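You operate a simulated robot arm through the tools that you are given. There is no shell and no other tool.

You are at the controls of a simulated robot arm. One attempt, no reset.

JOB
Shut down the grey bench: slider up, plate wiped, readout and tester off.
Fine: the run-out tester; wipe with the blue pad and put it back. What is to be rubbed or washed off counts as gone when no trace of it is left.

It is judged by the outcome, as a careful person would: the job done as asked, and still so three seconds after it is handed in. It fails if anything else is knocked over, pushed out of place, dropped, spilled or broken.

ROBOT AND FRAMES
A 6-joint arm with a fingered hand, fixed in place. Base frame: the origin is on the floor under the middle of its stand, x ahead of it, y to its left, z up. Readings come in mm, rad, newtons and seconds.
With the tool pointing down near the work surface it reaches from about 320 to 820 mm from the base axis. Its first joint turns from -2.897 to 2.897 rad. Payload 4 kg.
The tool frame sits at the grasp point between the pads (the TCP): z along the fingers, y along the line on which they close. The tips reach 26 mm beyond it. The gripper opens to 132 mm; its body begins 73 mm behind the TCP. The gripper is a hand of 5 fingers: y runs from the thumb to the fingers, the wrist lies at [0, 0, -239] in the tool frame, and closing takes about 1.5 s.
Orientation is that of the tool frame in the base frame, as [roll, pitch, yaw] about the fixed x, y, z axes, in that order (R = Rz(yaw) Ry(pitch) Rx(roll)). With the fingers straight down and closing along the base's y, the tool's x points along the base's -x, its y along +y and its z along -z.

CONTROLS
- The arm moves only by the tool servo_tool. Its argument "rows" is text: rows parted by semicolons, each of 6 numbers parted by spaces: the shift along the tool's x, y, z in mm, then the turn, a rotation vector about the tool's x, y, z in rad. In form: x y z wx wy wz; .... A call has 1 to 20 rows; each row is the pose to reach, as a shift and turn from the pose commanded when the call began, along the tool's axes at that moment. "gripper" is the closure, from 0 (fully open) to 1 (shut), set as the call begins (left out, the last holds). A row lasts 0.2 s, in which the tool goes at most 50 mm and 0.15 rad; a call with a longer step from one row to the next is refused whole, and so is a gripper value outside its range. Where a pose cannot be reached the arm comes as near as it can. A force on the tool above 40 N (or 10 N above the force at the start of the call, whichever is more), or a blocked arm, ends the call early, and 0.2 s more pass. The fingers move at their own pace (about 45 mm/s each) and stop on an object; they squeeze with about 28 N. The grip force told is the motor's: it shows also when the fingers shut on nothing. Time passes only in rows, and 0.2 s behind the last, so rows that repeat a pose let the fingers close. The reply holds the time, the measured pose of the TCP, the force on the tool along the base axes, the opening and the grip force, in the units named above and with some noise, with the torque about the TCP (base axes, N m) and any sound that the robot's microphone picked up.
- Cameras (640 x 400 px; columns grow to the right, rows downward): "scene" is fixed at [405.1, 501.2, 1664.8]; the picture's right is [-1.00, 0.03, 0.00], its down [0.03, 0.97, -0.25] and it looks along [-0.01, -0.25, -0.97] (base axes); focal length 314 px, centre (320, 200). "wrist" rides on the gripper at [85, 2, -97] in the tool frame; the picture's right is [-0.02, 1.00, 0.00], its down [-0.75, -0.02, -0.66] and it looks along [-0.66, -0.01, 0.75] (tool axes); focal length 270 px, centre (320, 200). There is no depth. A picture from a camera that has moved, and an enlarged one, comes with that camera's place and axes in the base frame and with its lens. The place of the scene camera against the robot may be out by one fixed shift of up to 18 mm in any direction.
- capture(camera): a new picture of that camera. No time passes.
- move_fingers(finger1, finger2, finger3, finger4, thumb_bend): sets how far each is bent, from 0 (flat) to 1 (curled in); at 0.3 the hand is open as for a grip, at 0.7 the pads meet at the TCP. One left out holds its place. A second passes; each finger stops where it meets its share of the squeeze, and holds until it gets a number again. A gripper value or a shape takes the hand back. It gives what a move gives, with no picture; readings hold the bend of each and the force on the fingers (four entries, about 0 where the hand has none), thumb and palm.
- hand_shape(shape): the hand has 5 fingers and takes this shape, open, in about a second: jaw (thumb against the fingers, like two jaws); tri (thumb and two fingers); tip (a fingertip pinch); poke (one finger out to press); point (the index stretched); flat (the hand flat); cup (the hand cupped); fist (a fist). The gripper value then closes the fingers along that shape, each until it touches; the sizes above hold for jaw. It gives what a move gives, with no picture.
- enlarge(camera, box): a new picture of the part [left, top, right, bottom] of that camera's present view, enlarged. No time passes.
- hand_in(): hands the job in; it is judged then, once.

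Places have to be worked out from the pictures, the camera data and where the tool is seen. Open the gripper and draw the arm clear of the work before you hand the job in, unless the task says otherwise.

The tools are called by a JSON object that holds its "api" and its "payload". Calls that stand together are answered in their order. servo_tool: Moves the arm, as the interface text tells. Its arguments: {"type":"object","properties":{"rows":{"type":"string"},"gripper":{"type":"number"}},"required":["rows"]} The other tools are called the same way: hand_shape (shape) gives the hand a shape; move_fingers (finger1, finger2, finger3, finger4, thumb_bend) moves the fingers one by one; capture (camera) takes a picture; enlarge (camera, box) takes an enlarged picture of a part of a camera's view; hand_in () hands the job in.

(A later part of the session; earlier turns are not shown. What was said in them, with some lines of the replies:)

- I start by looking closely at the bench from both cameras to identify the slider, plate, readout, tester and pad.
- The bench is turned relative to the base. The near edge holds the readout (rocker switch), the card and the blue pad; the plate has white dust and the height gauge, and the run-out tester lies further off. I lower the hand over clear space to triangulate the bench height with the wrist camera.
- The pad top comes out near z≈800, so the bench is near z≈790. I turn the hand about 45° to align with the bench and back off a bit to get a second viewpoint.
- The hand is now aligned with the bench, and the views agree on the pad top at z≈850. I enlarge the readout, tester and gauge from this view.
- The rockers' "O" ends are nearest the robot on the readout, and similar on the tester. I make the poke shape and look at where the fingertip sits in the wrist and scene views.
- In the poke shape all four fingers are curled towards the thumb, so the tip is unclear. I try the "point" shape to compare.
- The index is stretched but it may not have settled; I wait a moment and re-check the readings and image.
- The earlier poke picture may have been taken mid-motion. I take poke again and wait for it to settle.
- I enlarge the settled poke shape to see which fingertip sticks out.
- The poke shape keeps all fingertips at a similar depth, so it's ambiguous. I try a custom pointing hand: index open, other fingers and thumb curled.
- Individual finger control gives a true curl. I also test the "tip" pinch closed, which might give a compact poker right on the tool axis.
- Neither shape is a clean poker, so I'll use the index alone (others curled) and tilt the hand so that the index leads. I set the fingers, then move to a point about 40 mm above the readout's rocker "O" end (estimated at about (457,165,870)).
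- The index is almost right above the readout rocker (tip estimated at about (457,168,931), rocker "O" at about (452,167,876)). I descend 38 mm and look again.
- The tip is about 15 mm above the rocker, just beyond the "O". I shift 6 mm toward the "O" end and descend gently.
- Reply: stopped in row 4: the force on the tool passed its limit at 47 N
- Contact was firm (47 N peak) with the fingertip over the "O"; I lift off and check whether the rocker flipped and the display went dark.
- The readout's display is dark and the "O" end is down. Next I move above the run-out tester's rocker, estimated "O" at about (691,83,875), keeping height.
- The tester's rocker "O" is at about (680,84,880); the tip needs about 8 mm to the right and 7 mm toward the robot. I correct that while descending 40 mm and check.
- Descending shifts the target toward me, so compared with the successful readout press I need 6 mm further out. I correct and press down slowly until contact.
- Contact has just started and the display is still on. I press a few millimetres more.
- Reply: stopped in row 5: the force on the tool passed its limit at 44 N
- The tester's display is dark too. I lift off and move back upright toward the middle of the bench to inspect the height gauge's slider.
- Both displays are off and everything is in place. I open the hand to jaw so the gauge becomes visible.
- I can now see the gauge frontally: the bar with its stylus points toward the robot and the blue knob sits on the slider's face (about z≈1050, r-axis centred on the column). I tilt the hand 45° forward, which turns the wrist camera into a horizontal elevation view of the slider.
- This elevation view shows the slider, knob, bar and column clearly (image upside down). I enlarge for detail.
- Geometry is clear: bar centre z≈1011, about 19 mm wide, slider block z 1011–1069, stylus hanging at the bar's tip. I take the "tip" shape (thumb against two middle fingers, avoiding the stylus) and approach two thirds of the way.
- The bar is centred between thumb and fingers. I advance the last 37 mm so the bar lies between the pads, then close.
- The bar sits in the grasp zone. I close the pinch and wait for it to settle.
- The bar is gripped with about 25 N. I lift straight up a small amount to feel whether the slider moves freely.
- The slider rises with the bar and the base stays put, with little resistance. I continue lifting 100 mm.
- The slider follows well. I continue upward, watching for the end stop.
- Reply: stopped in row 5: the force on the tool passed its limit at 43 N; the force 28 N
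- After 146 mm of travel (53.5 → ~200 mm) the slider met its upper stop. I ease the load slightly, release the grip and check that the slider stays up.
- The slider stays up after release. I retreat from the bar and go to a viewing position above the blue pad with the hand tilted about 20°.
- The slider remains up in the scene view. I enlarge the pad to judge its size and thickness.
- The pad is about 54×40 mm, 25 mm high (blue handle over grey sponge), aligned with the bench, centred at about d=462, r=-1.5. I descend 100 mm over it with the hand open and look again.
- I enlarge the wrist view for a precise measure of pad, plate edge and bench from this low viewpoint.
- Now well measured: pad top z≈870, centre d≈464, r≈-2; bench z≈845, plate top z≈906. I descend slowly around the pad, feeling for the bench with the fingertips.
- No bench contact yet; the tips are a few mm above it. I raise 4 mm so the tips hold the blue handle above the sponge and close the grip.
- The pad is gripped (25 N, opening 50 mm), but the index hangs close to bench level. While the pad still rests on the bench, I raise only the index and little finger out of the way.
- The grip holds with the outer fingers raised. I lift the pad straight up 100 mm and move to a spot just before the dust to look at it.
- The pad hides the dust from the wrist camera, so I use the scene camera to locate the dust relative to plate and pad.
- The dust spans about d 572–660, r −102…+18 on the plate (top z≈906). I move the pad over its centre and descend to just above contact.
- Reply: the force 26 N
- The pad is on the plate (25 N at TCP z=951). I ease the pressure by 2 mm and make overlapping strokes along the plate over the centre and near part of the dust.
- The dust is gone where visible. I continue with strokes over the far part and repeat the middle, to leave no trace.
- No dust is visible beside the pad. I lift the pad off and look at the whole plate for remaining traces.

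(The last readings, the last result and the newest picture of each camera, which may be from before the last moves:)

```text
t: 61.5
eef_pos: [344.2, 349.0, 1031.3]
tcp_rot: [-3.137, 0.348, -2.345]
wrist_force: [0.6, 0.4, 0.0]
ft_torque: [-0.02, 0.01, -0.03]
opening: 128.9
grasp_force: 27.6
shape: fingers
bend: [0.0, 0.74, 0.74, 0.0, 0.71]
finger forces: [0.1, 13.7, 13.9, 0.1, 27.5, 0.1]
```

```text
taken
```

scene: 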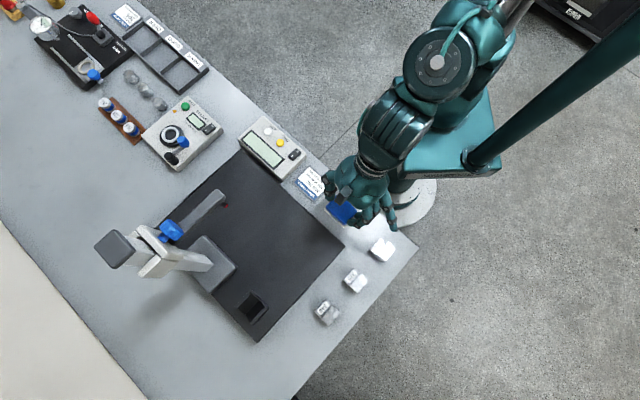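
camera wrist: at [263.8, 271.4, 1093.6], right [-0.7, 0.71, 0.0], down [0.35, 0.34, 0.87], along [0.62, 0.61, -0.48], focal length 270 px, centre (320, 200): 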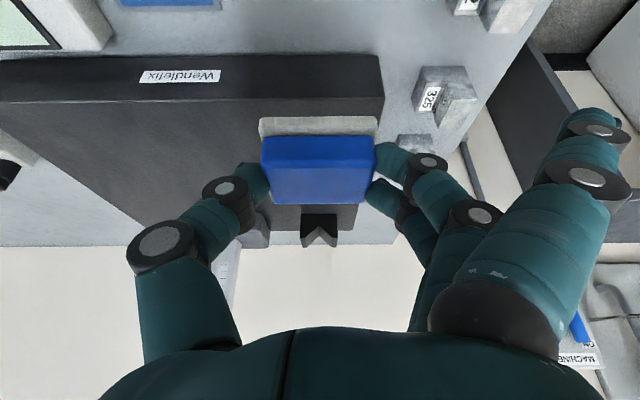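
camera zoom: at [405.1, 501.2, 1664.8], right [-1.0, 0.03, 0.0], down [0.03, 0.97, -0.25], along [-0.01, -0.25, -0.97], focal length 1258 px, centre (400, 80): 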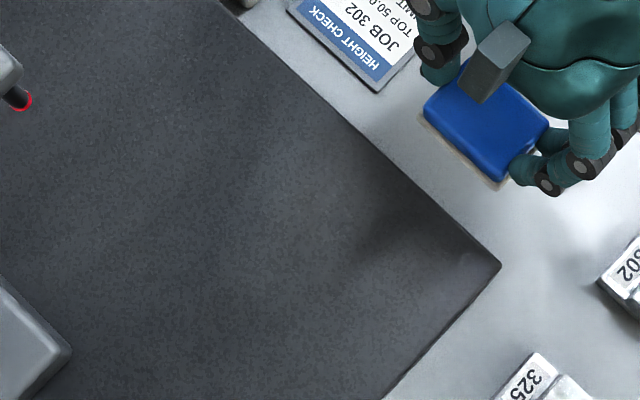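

The plate looks clean; I enlarge further to check for faint remnants across the former dust area.

{"api": "enlarge", "payload": {"camera": "scene", "box": [260, 205, 350, 261]}}

{"api": "enlarge", "payload": {"camera": "scene", "box": [200, 180, 300, 243]}}

```text
7.11 times, centred on (305, 233) of scene
camera zoom: at [405.1, 501.2, 1664.8], right [-1.0, 0.03, 0.0], down [0.03, 0.97, -0.25], along [-0.01, -0.25, -0.97], focal length 2236 px, centre (427, -35)
```

zoom: 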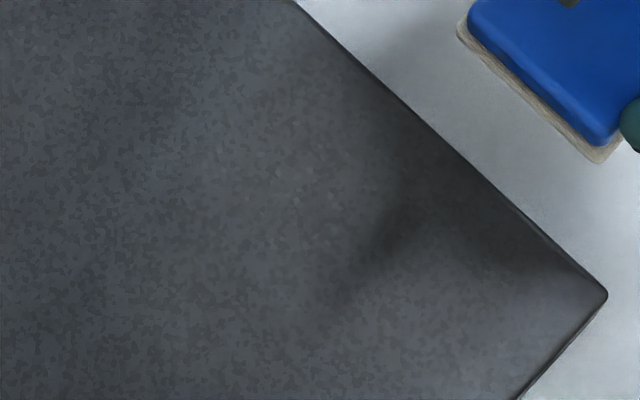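

```text
6.35 times, centred on (250, 212) of scene
camera zoom: at [405.1, 501.2, 1664.8], right [-1.0, 0.03, 0.0], down [0.03, 0.97, -0.25], along [-0.01, -0.25, -0.97], focal length 1996 px, centre (764, 127)
```

zoom: 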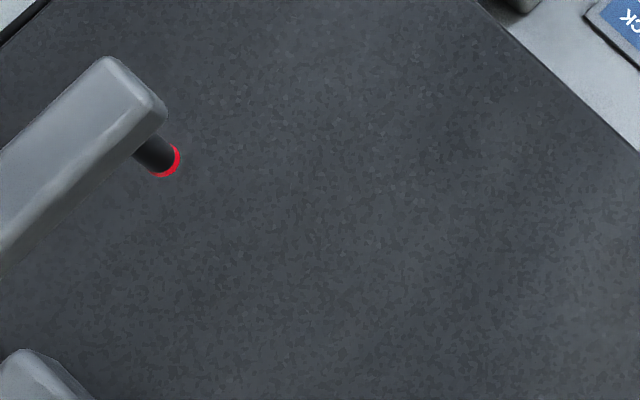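

I see only texture, but since the pad is still in hand I make one more crosswise pass over the area to be sure.

{"api": "servo_tool", "payload": {"rows": "-29 -13 32 0 0 0; -58 -27 64 0 0 0; -87.5 -40 96.4 0 0 0; -84 -40 106 0 0 0; -80.7 -40 115.2 0 0 0; -118.3 -40 128.8 0 0 0; -118.3 -63 128.8 0 0 0; -80.7 -63 115.2 0 0 0; -44.9 -63 102.3 0 0 0; -44.9 -86 102.3 0 0 0; -80.7 -86 115.2 0 0 0; -118.3 -86 128.8 0 0 0; -118.3 -40 128.8 0 0 0; -118.3 -17 128.8 0 0 0; -80.7 -17 115.2 0 0 0; -44.9 -17 102.3 0 0 0; -44.9 6 102.3 0 0 0; -80.7 6 115.2 0 0 0; -118.3 6 128.8 0 0 0; -100 -16 122.2 0 0 0"}}

{"api": "capture", "payload": {"camera": "wrist"}}

```text
t: 65.7
eef_pos: [452.3, 434.5, 950.1]
tcp_rot: [-3.138, 0.347, -2.346]
wrist_force: [0.0, 6.9, 17.5]
ft_torque: [0.27, 0.04, -0.01]
opening: 128.0
grasp_force: 29.3
shape: fingers
bend: [0.0, 0.74, 0.74, 0.0, 0.71]
finger forces: [0.0, 16.1, 16.0, 0.0, 27.5, 0.0]
```

```text
taken
camera wrist: at [371.7, 356.7, 1012.2], right [-0.7, 0.71, 0.0], down [0.35, 0.34, 0.88], along [0.62, 0.62, -0.48], focal length 270 px, centre (320, 200)
```

wrist: 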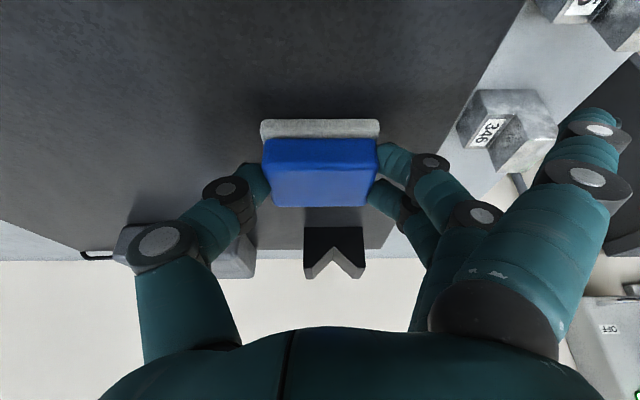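

The plate is clean. I lift the pad and carry it back above its original spot.

{"api": "servo_tool", "payload": {"rows": "-6.8 0 -18.8 0 0 0; -17 0 -47 0 0 0; -23.7 0 -65.9 0 0 0; 16.5 4 -80.4 0 0 0; 56.6 8 -94.8 0 0 0; 96.8 12 -109.3 0 0 0; 137 16.5 -123.8 0 0 0; 148.3 16.5 -92.4 0 0 0; 159.6 16.5 -61 0 0 0; 170.9 16.5 -29.7 0 0 0; 170.9 16.5 -29.7 0 0 0"}}

{"api": "capture", "payload": {"camera": "wrist"}}

{"api": "enlarge", "payload": {"camera": "scene", "box": [260, 150, 420, 250]}}

```text
t: 68.1
eef_pos: [318.4, 327.3, 921.5]
tcp_rot: [-3.138, 0.348, -2.344]
wrist_force: [-0.6, 0.1, -0.4]
ft_torque: [0.0, 0.0, 0.01]
opening: 128.3
grasp_force: 26.6
shape: fingers
bend: [0.0, 0.74, 0.74, 0.0, 0.71]
finger forces: [0.0, 13.7, 13.8, 0.1, 27.3, 0.0]
```

```text
taken
camera wrist: at [237.8, 248.4, 983.6], right [-0.7, 0.71, 0.0], down [0.35, 0.34, 0.87], along [0.62, 0.61, -0.48], focal length 270 px, centre (320, 200)
```

wrist: 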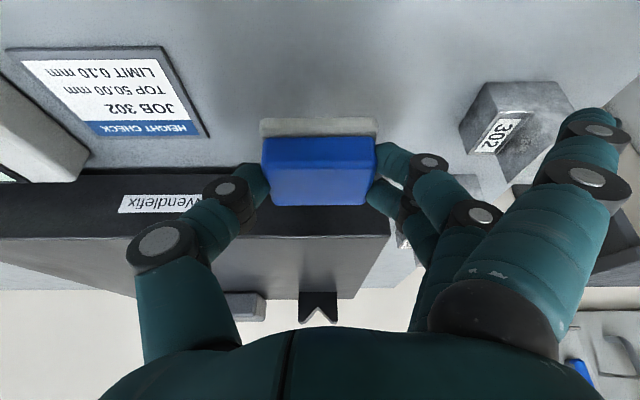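

```text
4.00 times, centred on (340, 200) of scene
camera zoom: at [405.1, 501.2, 1664.8], right [-1.0, 0.03, 0.0], down [0.03, 0.97, -0.25], along [-0.01, -0.25, -0.97], focal length 1258 px, centre (240, 200)
```

zoom: 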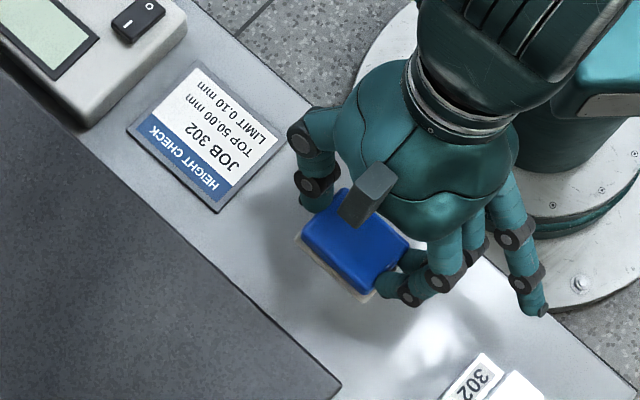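

The pad hovers about 40 mm above its place, roughly 5 mm too far right. I correct that and lower it gently.

{"api": "servo_tool", "payload": {"rows": "5.1 -5 14.1 0 0 0; 10.2 -5 28.2 0 0 0; 12.2 -5 33.9 0 0 0; 12.9 -5 35.8 0 0 0; 13.6 -5 37.6 0 0 0; 13.6 -5 37.6 0 0 0"}}

{"api": "capture", "payload": {"camera": "wrist"}}

{"api": "enlarge", "payload": {"camera": "scene", "box": [260, 150, 420, 250]}}

```text
t: 69.5
eef_pos: [322.0, 322.1, 880.4]
tcp_rot: [-3.138, 0.347, -2.345]
wrist_force: [-2.8, 1.8, 20.8]
ft_torque: [0.2, 0.11, 0.06]
opening: 128.1
grasp_force: 29.5
shape: fingers
bend: [0.0, 0.74, 0.74, 0.0, 0.71]
finger forces: [0.0, 15.7, 15.4, 0.0, 27.0, 0.0]
```

```text
taken
camera wrist: at [241.5, 243.6, 941.8], right [-0.7, 0.71, 0.0], down [0.35, 0.33, 0.88], along [0.62, 0.62, -0.48], focal length 270 px, centre (320, 200)
```

wrist: 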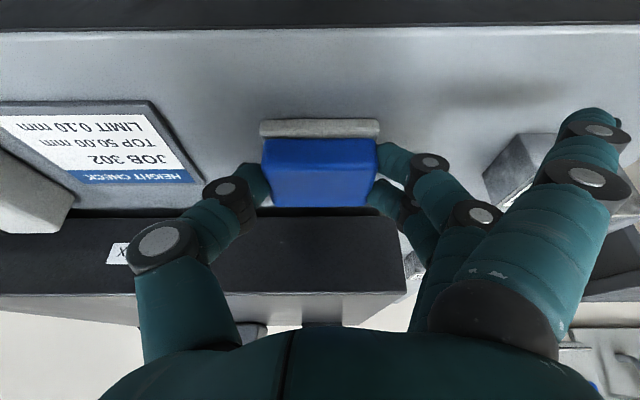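

```text
4.00 times, centred on (340, 200) of scene
camera zoom: at [405.1, 501.2, 1664.8], right [-1.0, 0.03, 0.0], down [0.03, 0.97, -0.25], along [-0.01, -0.25, -0.97], focal length 1258 px, centre (240, 200)
```

zoom: 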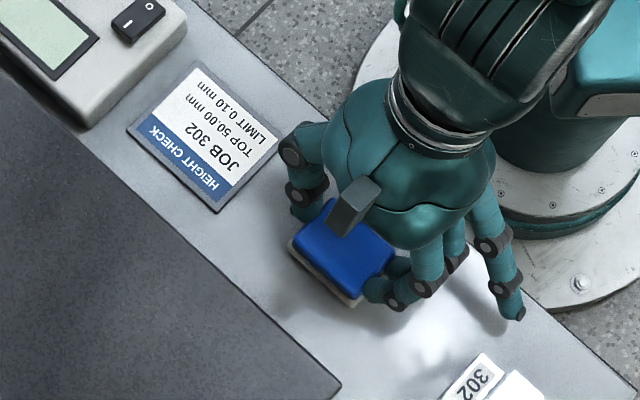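

The pad sits exactly where it was (its corners match the earlier scene picture). I relieve the pressure by 2 mm, then open the fingers.

{"api": "servo_tool", "payload": {"rows": "-0.7 0 -1.9 0 0 0; -0.7 0 -1.9 0 0 0"}}

{"api": "move_fingers", "payload": {"finger2": 0.3, "finger3": 0.3, "thumb_bend": 0.3}}

{"api": "capture", "payload": {"camera": "wrist"}}

{"api": "enlarge", "payload": {"camera": "scene", "box": [260, 150, 420, 250]}}

```text
t: 70.1
eef_pos: [322.7, 321.7, 880.3]
tcp_rot: [-3.137, 0.344, -2.345]
wrist_force: [-0.5, 0.8, 3.5]
ft_torque: [0.15, 0.09, -0.04]
opening: 128.4
grasp_force: 27.8
shape: fingers
bend: [0.0, 0.74, 0.74, 0.0, 0.71]
finger forces: [0.1, 14.3, 14.1, 0.0, 27.3, 0.1]
```

```text
t: 71.1
eef_pos: [320.8, 320.8, 882.0]
tcp_rot: [-3.139, 0.346, -2.346]
wrist_force: [0.4, -0.5, -0.3]
ft_torque: [0.01, 0.01, 0.0]
opening: 168.1
grasp_force: 0.0
shape: fingers
bend: [0.0, 0.3, 0.3, 0.0, 0.3]
finger forces: [0.1, 0.0, 0.0, 0.0, 0.0, 0.0]
```

```text
taken
camera wrist: at [241.4, 243.1, 943.6], right [-0.7, 0.71, 0.0], down [0.35, 0.34, 0.87], along [0.62, 0.61, -0.48], focal length 270 px, centre (320, 200)
```

wrist: 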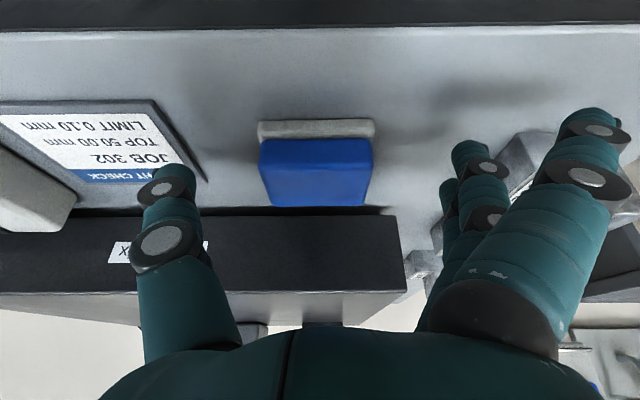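

```text
4.00 times, centred on (340, 200) of scene
camera zoom: at [405.1, 501.2, 1664.8], right [-1.0, 0.03, 0.0], down [0.03, 0.97, -0.25], along [-0.01, -0.25, -0.97], focal length 1258 px, centre (240, 200)
```

zoom: 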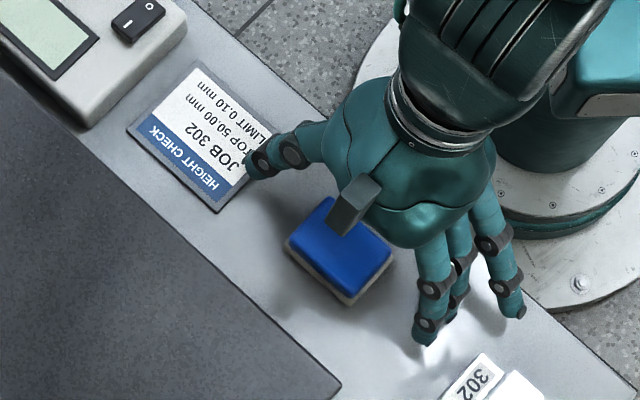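

The pad is released within about 2 mm of its original place. I lift straight up and then view the plate with the open hand.

{"api": "servo_tool", "payload": {"rows": "-6.8 0 -18.8 0 0 0; -20.3 0 -56.5 0 0 0; -33.9 0 -94.1 0 0 0; -47.5 0 -131.7 0 0 0; -80 -20 -150 0 0 0; -110 -40 -160 0 0 0; -110 -40 -160 0 0 0"}}

{"api": "hand_shape", "payload": {"shape": "jaw"}}

{"api": "capture", "payload": {"camera": "wrist"}}

{"api": "enlarge", "payload": {"camera": "wrist", "box": [180, 100, 440, 262]}}

{"api": "capture", "payload": {"camera": "scene"}}

```text
t: 72.7
eef_pos: [385.3, 330.4, 1072.5]
tcp_rot: [-3.139, 0.345, -2.345]
wrist_force: [-0.3, 0.1, -0.3]
ft_torque: [0.01, 0.01, -0.02]
opening: 168.4
grasp_force: 0.0
shape: fingers
bend: [0.0, 0.3, 0.3, 0.0, 0.3]
finger forces: [0.1, 0.0, 0.1, 0.1, 0.1, 0.1]
```

```text
t: 73.6
eef_pos: [385.1, 329.3, 1071.4]
tcp_rot: [-3.139, 0.346, -2.347]
wrist_force: [0.4, 0.8, 0.9]
ft_torque: [0.01, -0.01, 0.03]
opening: 131.9
grasp_force: 0.0
shape: jaw
bend: [0.3, 0.3, 0.3, 0.3, 0.3]
finger forces: [0.0, 0.0, 0.0, 0.1, 0.0, 0.0]
```

```text
taken
camera wrist: at [304.3, 250.7, 1133.5], right [-0.7, 0.71, 0.0], down [0.35, 0.34, 0.87], along [0.62, 0.61, -0.48], focal length 270 px, centre (320, 200)
```

wrist: 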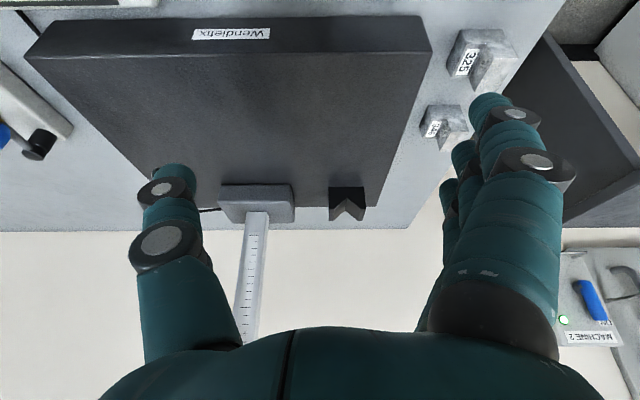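

```text
2.46 times, centred on (310, 181) of wrist
camera zoom: at [304.3, 250.7, 1133.5], right [-0.7, 0.71, 0.0], down [0.35, 0.34, 0.87], along [0.62, 0.61, -0.48], focal length 665 px, centre (345, 247)
```

zoom: 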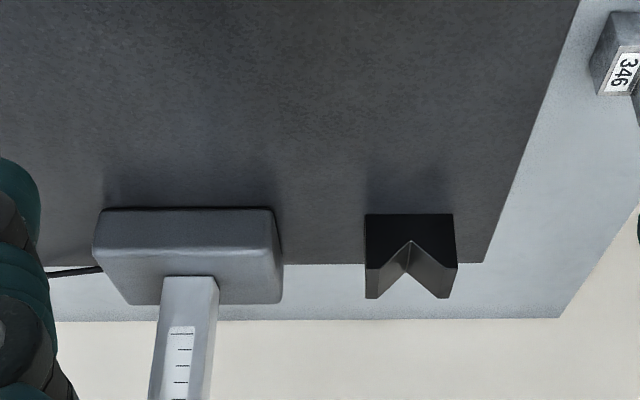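

```text
taken
```

scene: 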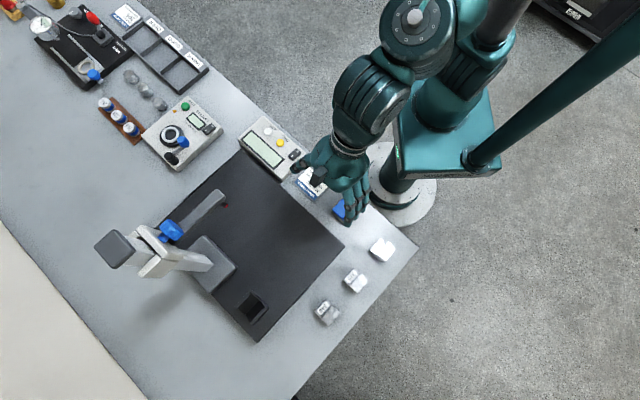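

The plate looks clean. I check the former dust area once more at high zoom, then draw the arm up and away from the bench.

{"api": "enlarge", "payload": {"camera": "wrist", "box": [180, 50, 430, 175]}}

{"api": "servo_tool", "payload": {"rows": "0 0 -40 0 0 0; 0 0 -80 0 0 0; 0 0 -120 0 0 0; 0 0 -160 0 0 0; 30 0 -190 0 0 0; 60 0 -215 0 0 0; 60 0 -215 0 0 0"}}

{"api": "capture", "payload": {"camera": "scene"}}

{"api": "capture", "payload": {"camera": "wrist"}}

```text
2.56 times, centred on (305, 112) of wrist
camera zoom: at [304.3, 250.7, 1133.5], right [-0.7, 0.71, 0.0], down [0.35, 0.34, 0.87], along [0.62, 0.61, -0.48], focal length 692 px, centre (358, 424)
```

zoom: 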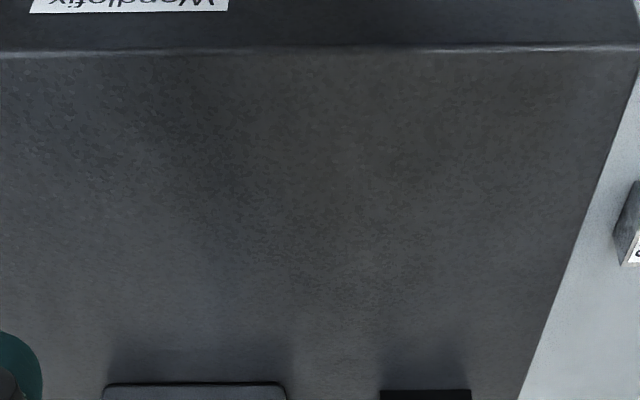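

```text
t: 75.2
eef_pos: [294.7, 239.2, 1248.7]
tcp_rot: [-3.137, 0.347, -2.344]
wrist_force: [-0.3, -0.1, 0.3]
ft_torque: [0.05, -0.02, -0.01]
opening: 131.7
grasp_force: 0.1
shape: jaw
bend: [0.3, 0.3, 0.3, 0.3, 0.3]
finger forces: [0.1, 0.0, 0.0, 0.1, 0.1, 0.1]
```

```text
taken
```

scene: 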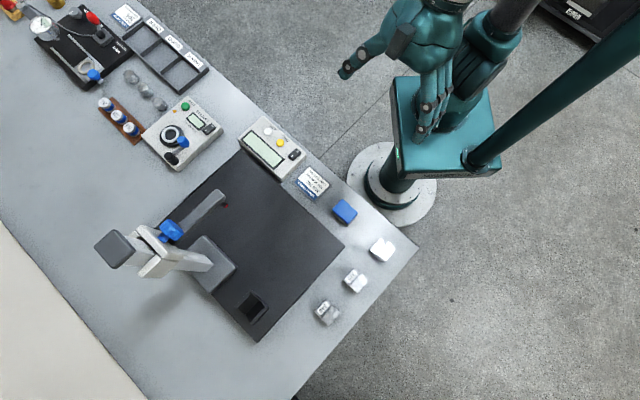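

```text
taken
camera wrist: at [212.9, 162.1, 1310.1], right [-0.7, 0.71, 0.0], down [0.35, 0.34, 0.87], along [0.62, 0.61, -0.48], focal length 270 px, centre (320, 200)
```

wrist: 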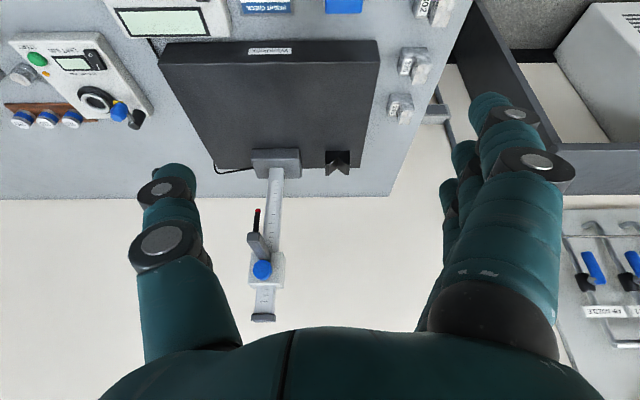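

Everything looks finished; a last zoomed comparison of tester, readout, gauge and pad before handing in.

{"api": "enlarge", "payload": {"camera": "scene", "box": [90, 70, 330, 220]}}

{"api": "enlarge", "payload": {"camera": "scene", "box": [230, 110, 430, 235]}}

{"api": "enlarge", "payload": {"camera": "scene", "box": [80, 180, 350, 350]}}

```text
2.67 times, centred on (210, 145) of scene
camera zoom: at [405.1, 501.2, 1664.8], right [-1.0, 0.03, 0.0], down [0.03, 0.97, -0.25], along [-0.01, -0.25, -0.97], focal length 838 px, centre (613, 347)
```

zoom: 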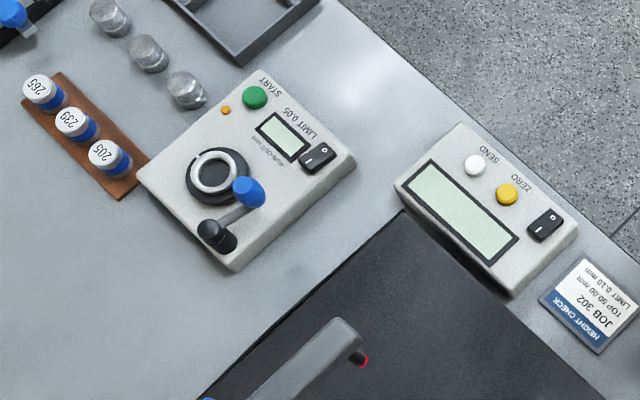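

```text
3.20 times, centred on (330, 172) of scene
camera zoom: at [405.1, 501.2, 1664.8], right [-1.0, 0.03, 0.0], down [0.03, 0.97, -0.25], along [-0.01, -0.25, -0.97], focal length 1006 px, centre (288, 288)
```

zoom: 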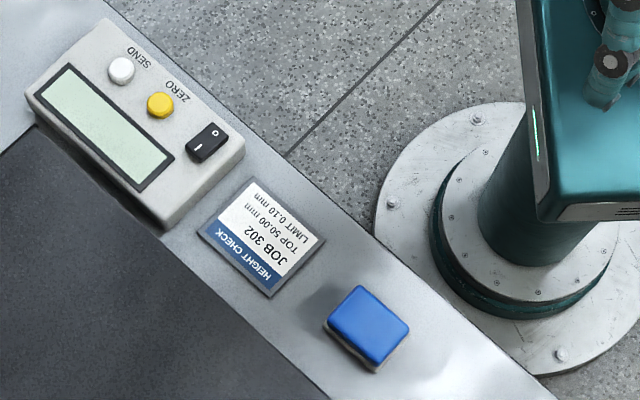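

```text
2.35 times, centred on (215, 265) of scene
camera zoom: at [405.1, 501.2, 1664.8], right [-1.0, 0.03, 0.0], down [0.03, 0.97, -0.25], along [-0.01, -0.25, -0.97], focal length 740 px, centre (567, 47)
```

zoom: 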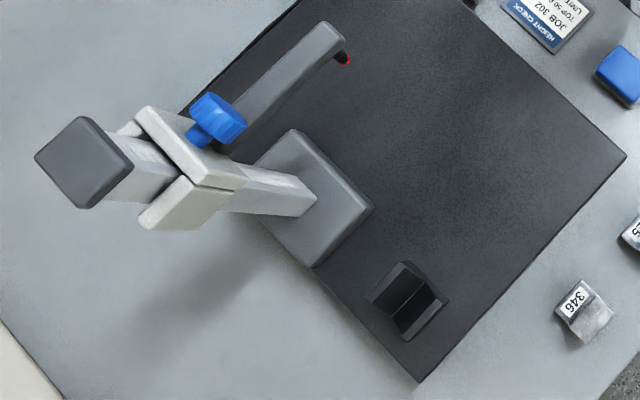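

Both displays are dark, the slider is at its top stop and holding, the plate is clean, the pad is back within 2 mm, and nothing else moved. The hand is open and clear, so I hand in the job.

{"api": "hand_in", "payload": {}}

```text
The job is handed in.
```

I shut down the grey bench and handed the job in; I haven't been told how it was judged. The final pictures show:

- **Slider:** it is up at its top stop, about 146 mm higher than it started. It stayed there after I let go.
- **Plate:** I wiped it with the blue pad in overlapping strokes and a second crosswise pass. Close-up pictures show no dust left.
- **Readout and run-out tester:** both are switched off and their displays are dark.
- **Blue pad:** it is back within about 2 mm of where it lay.

Nothing else appears to have moved, and the hand is open and clear of the bench.
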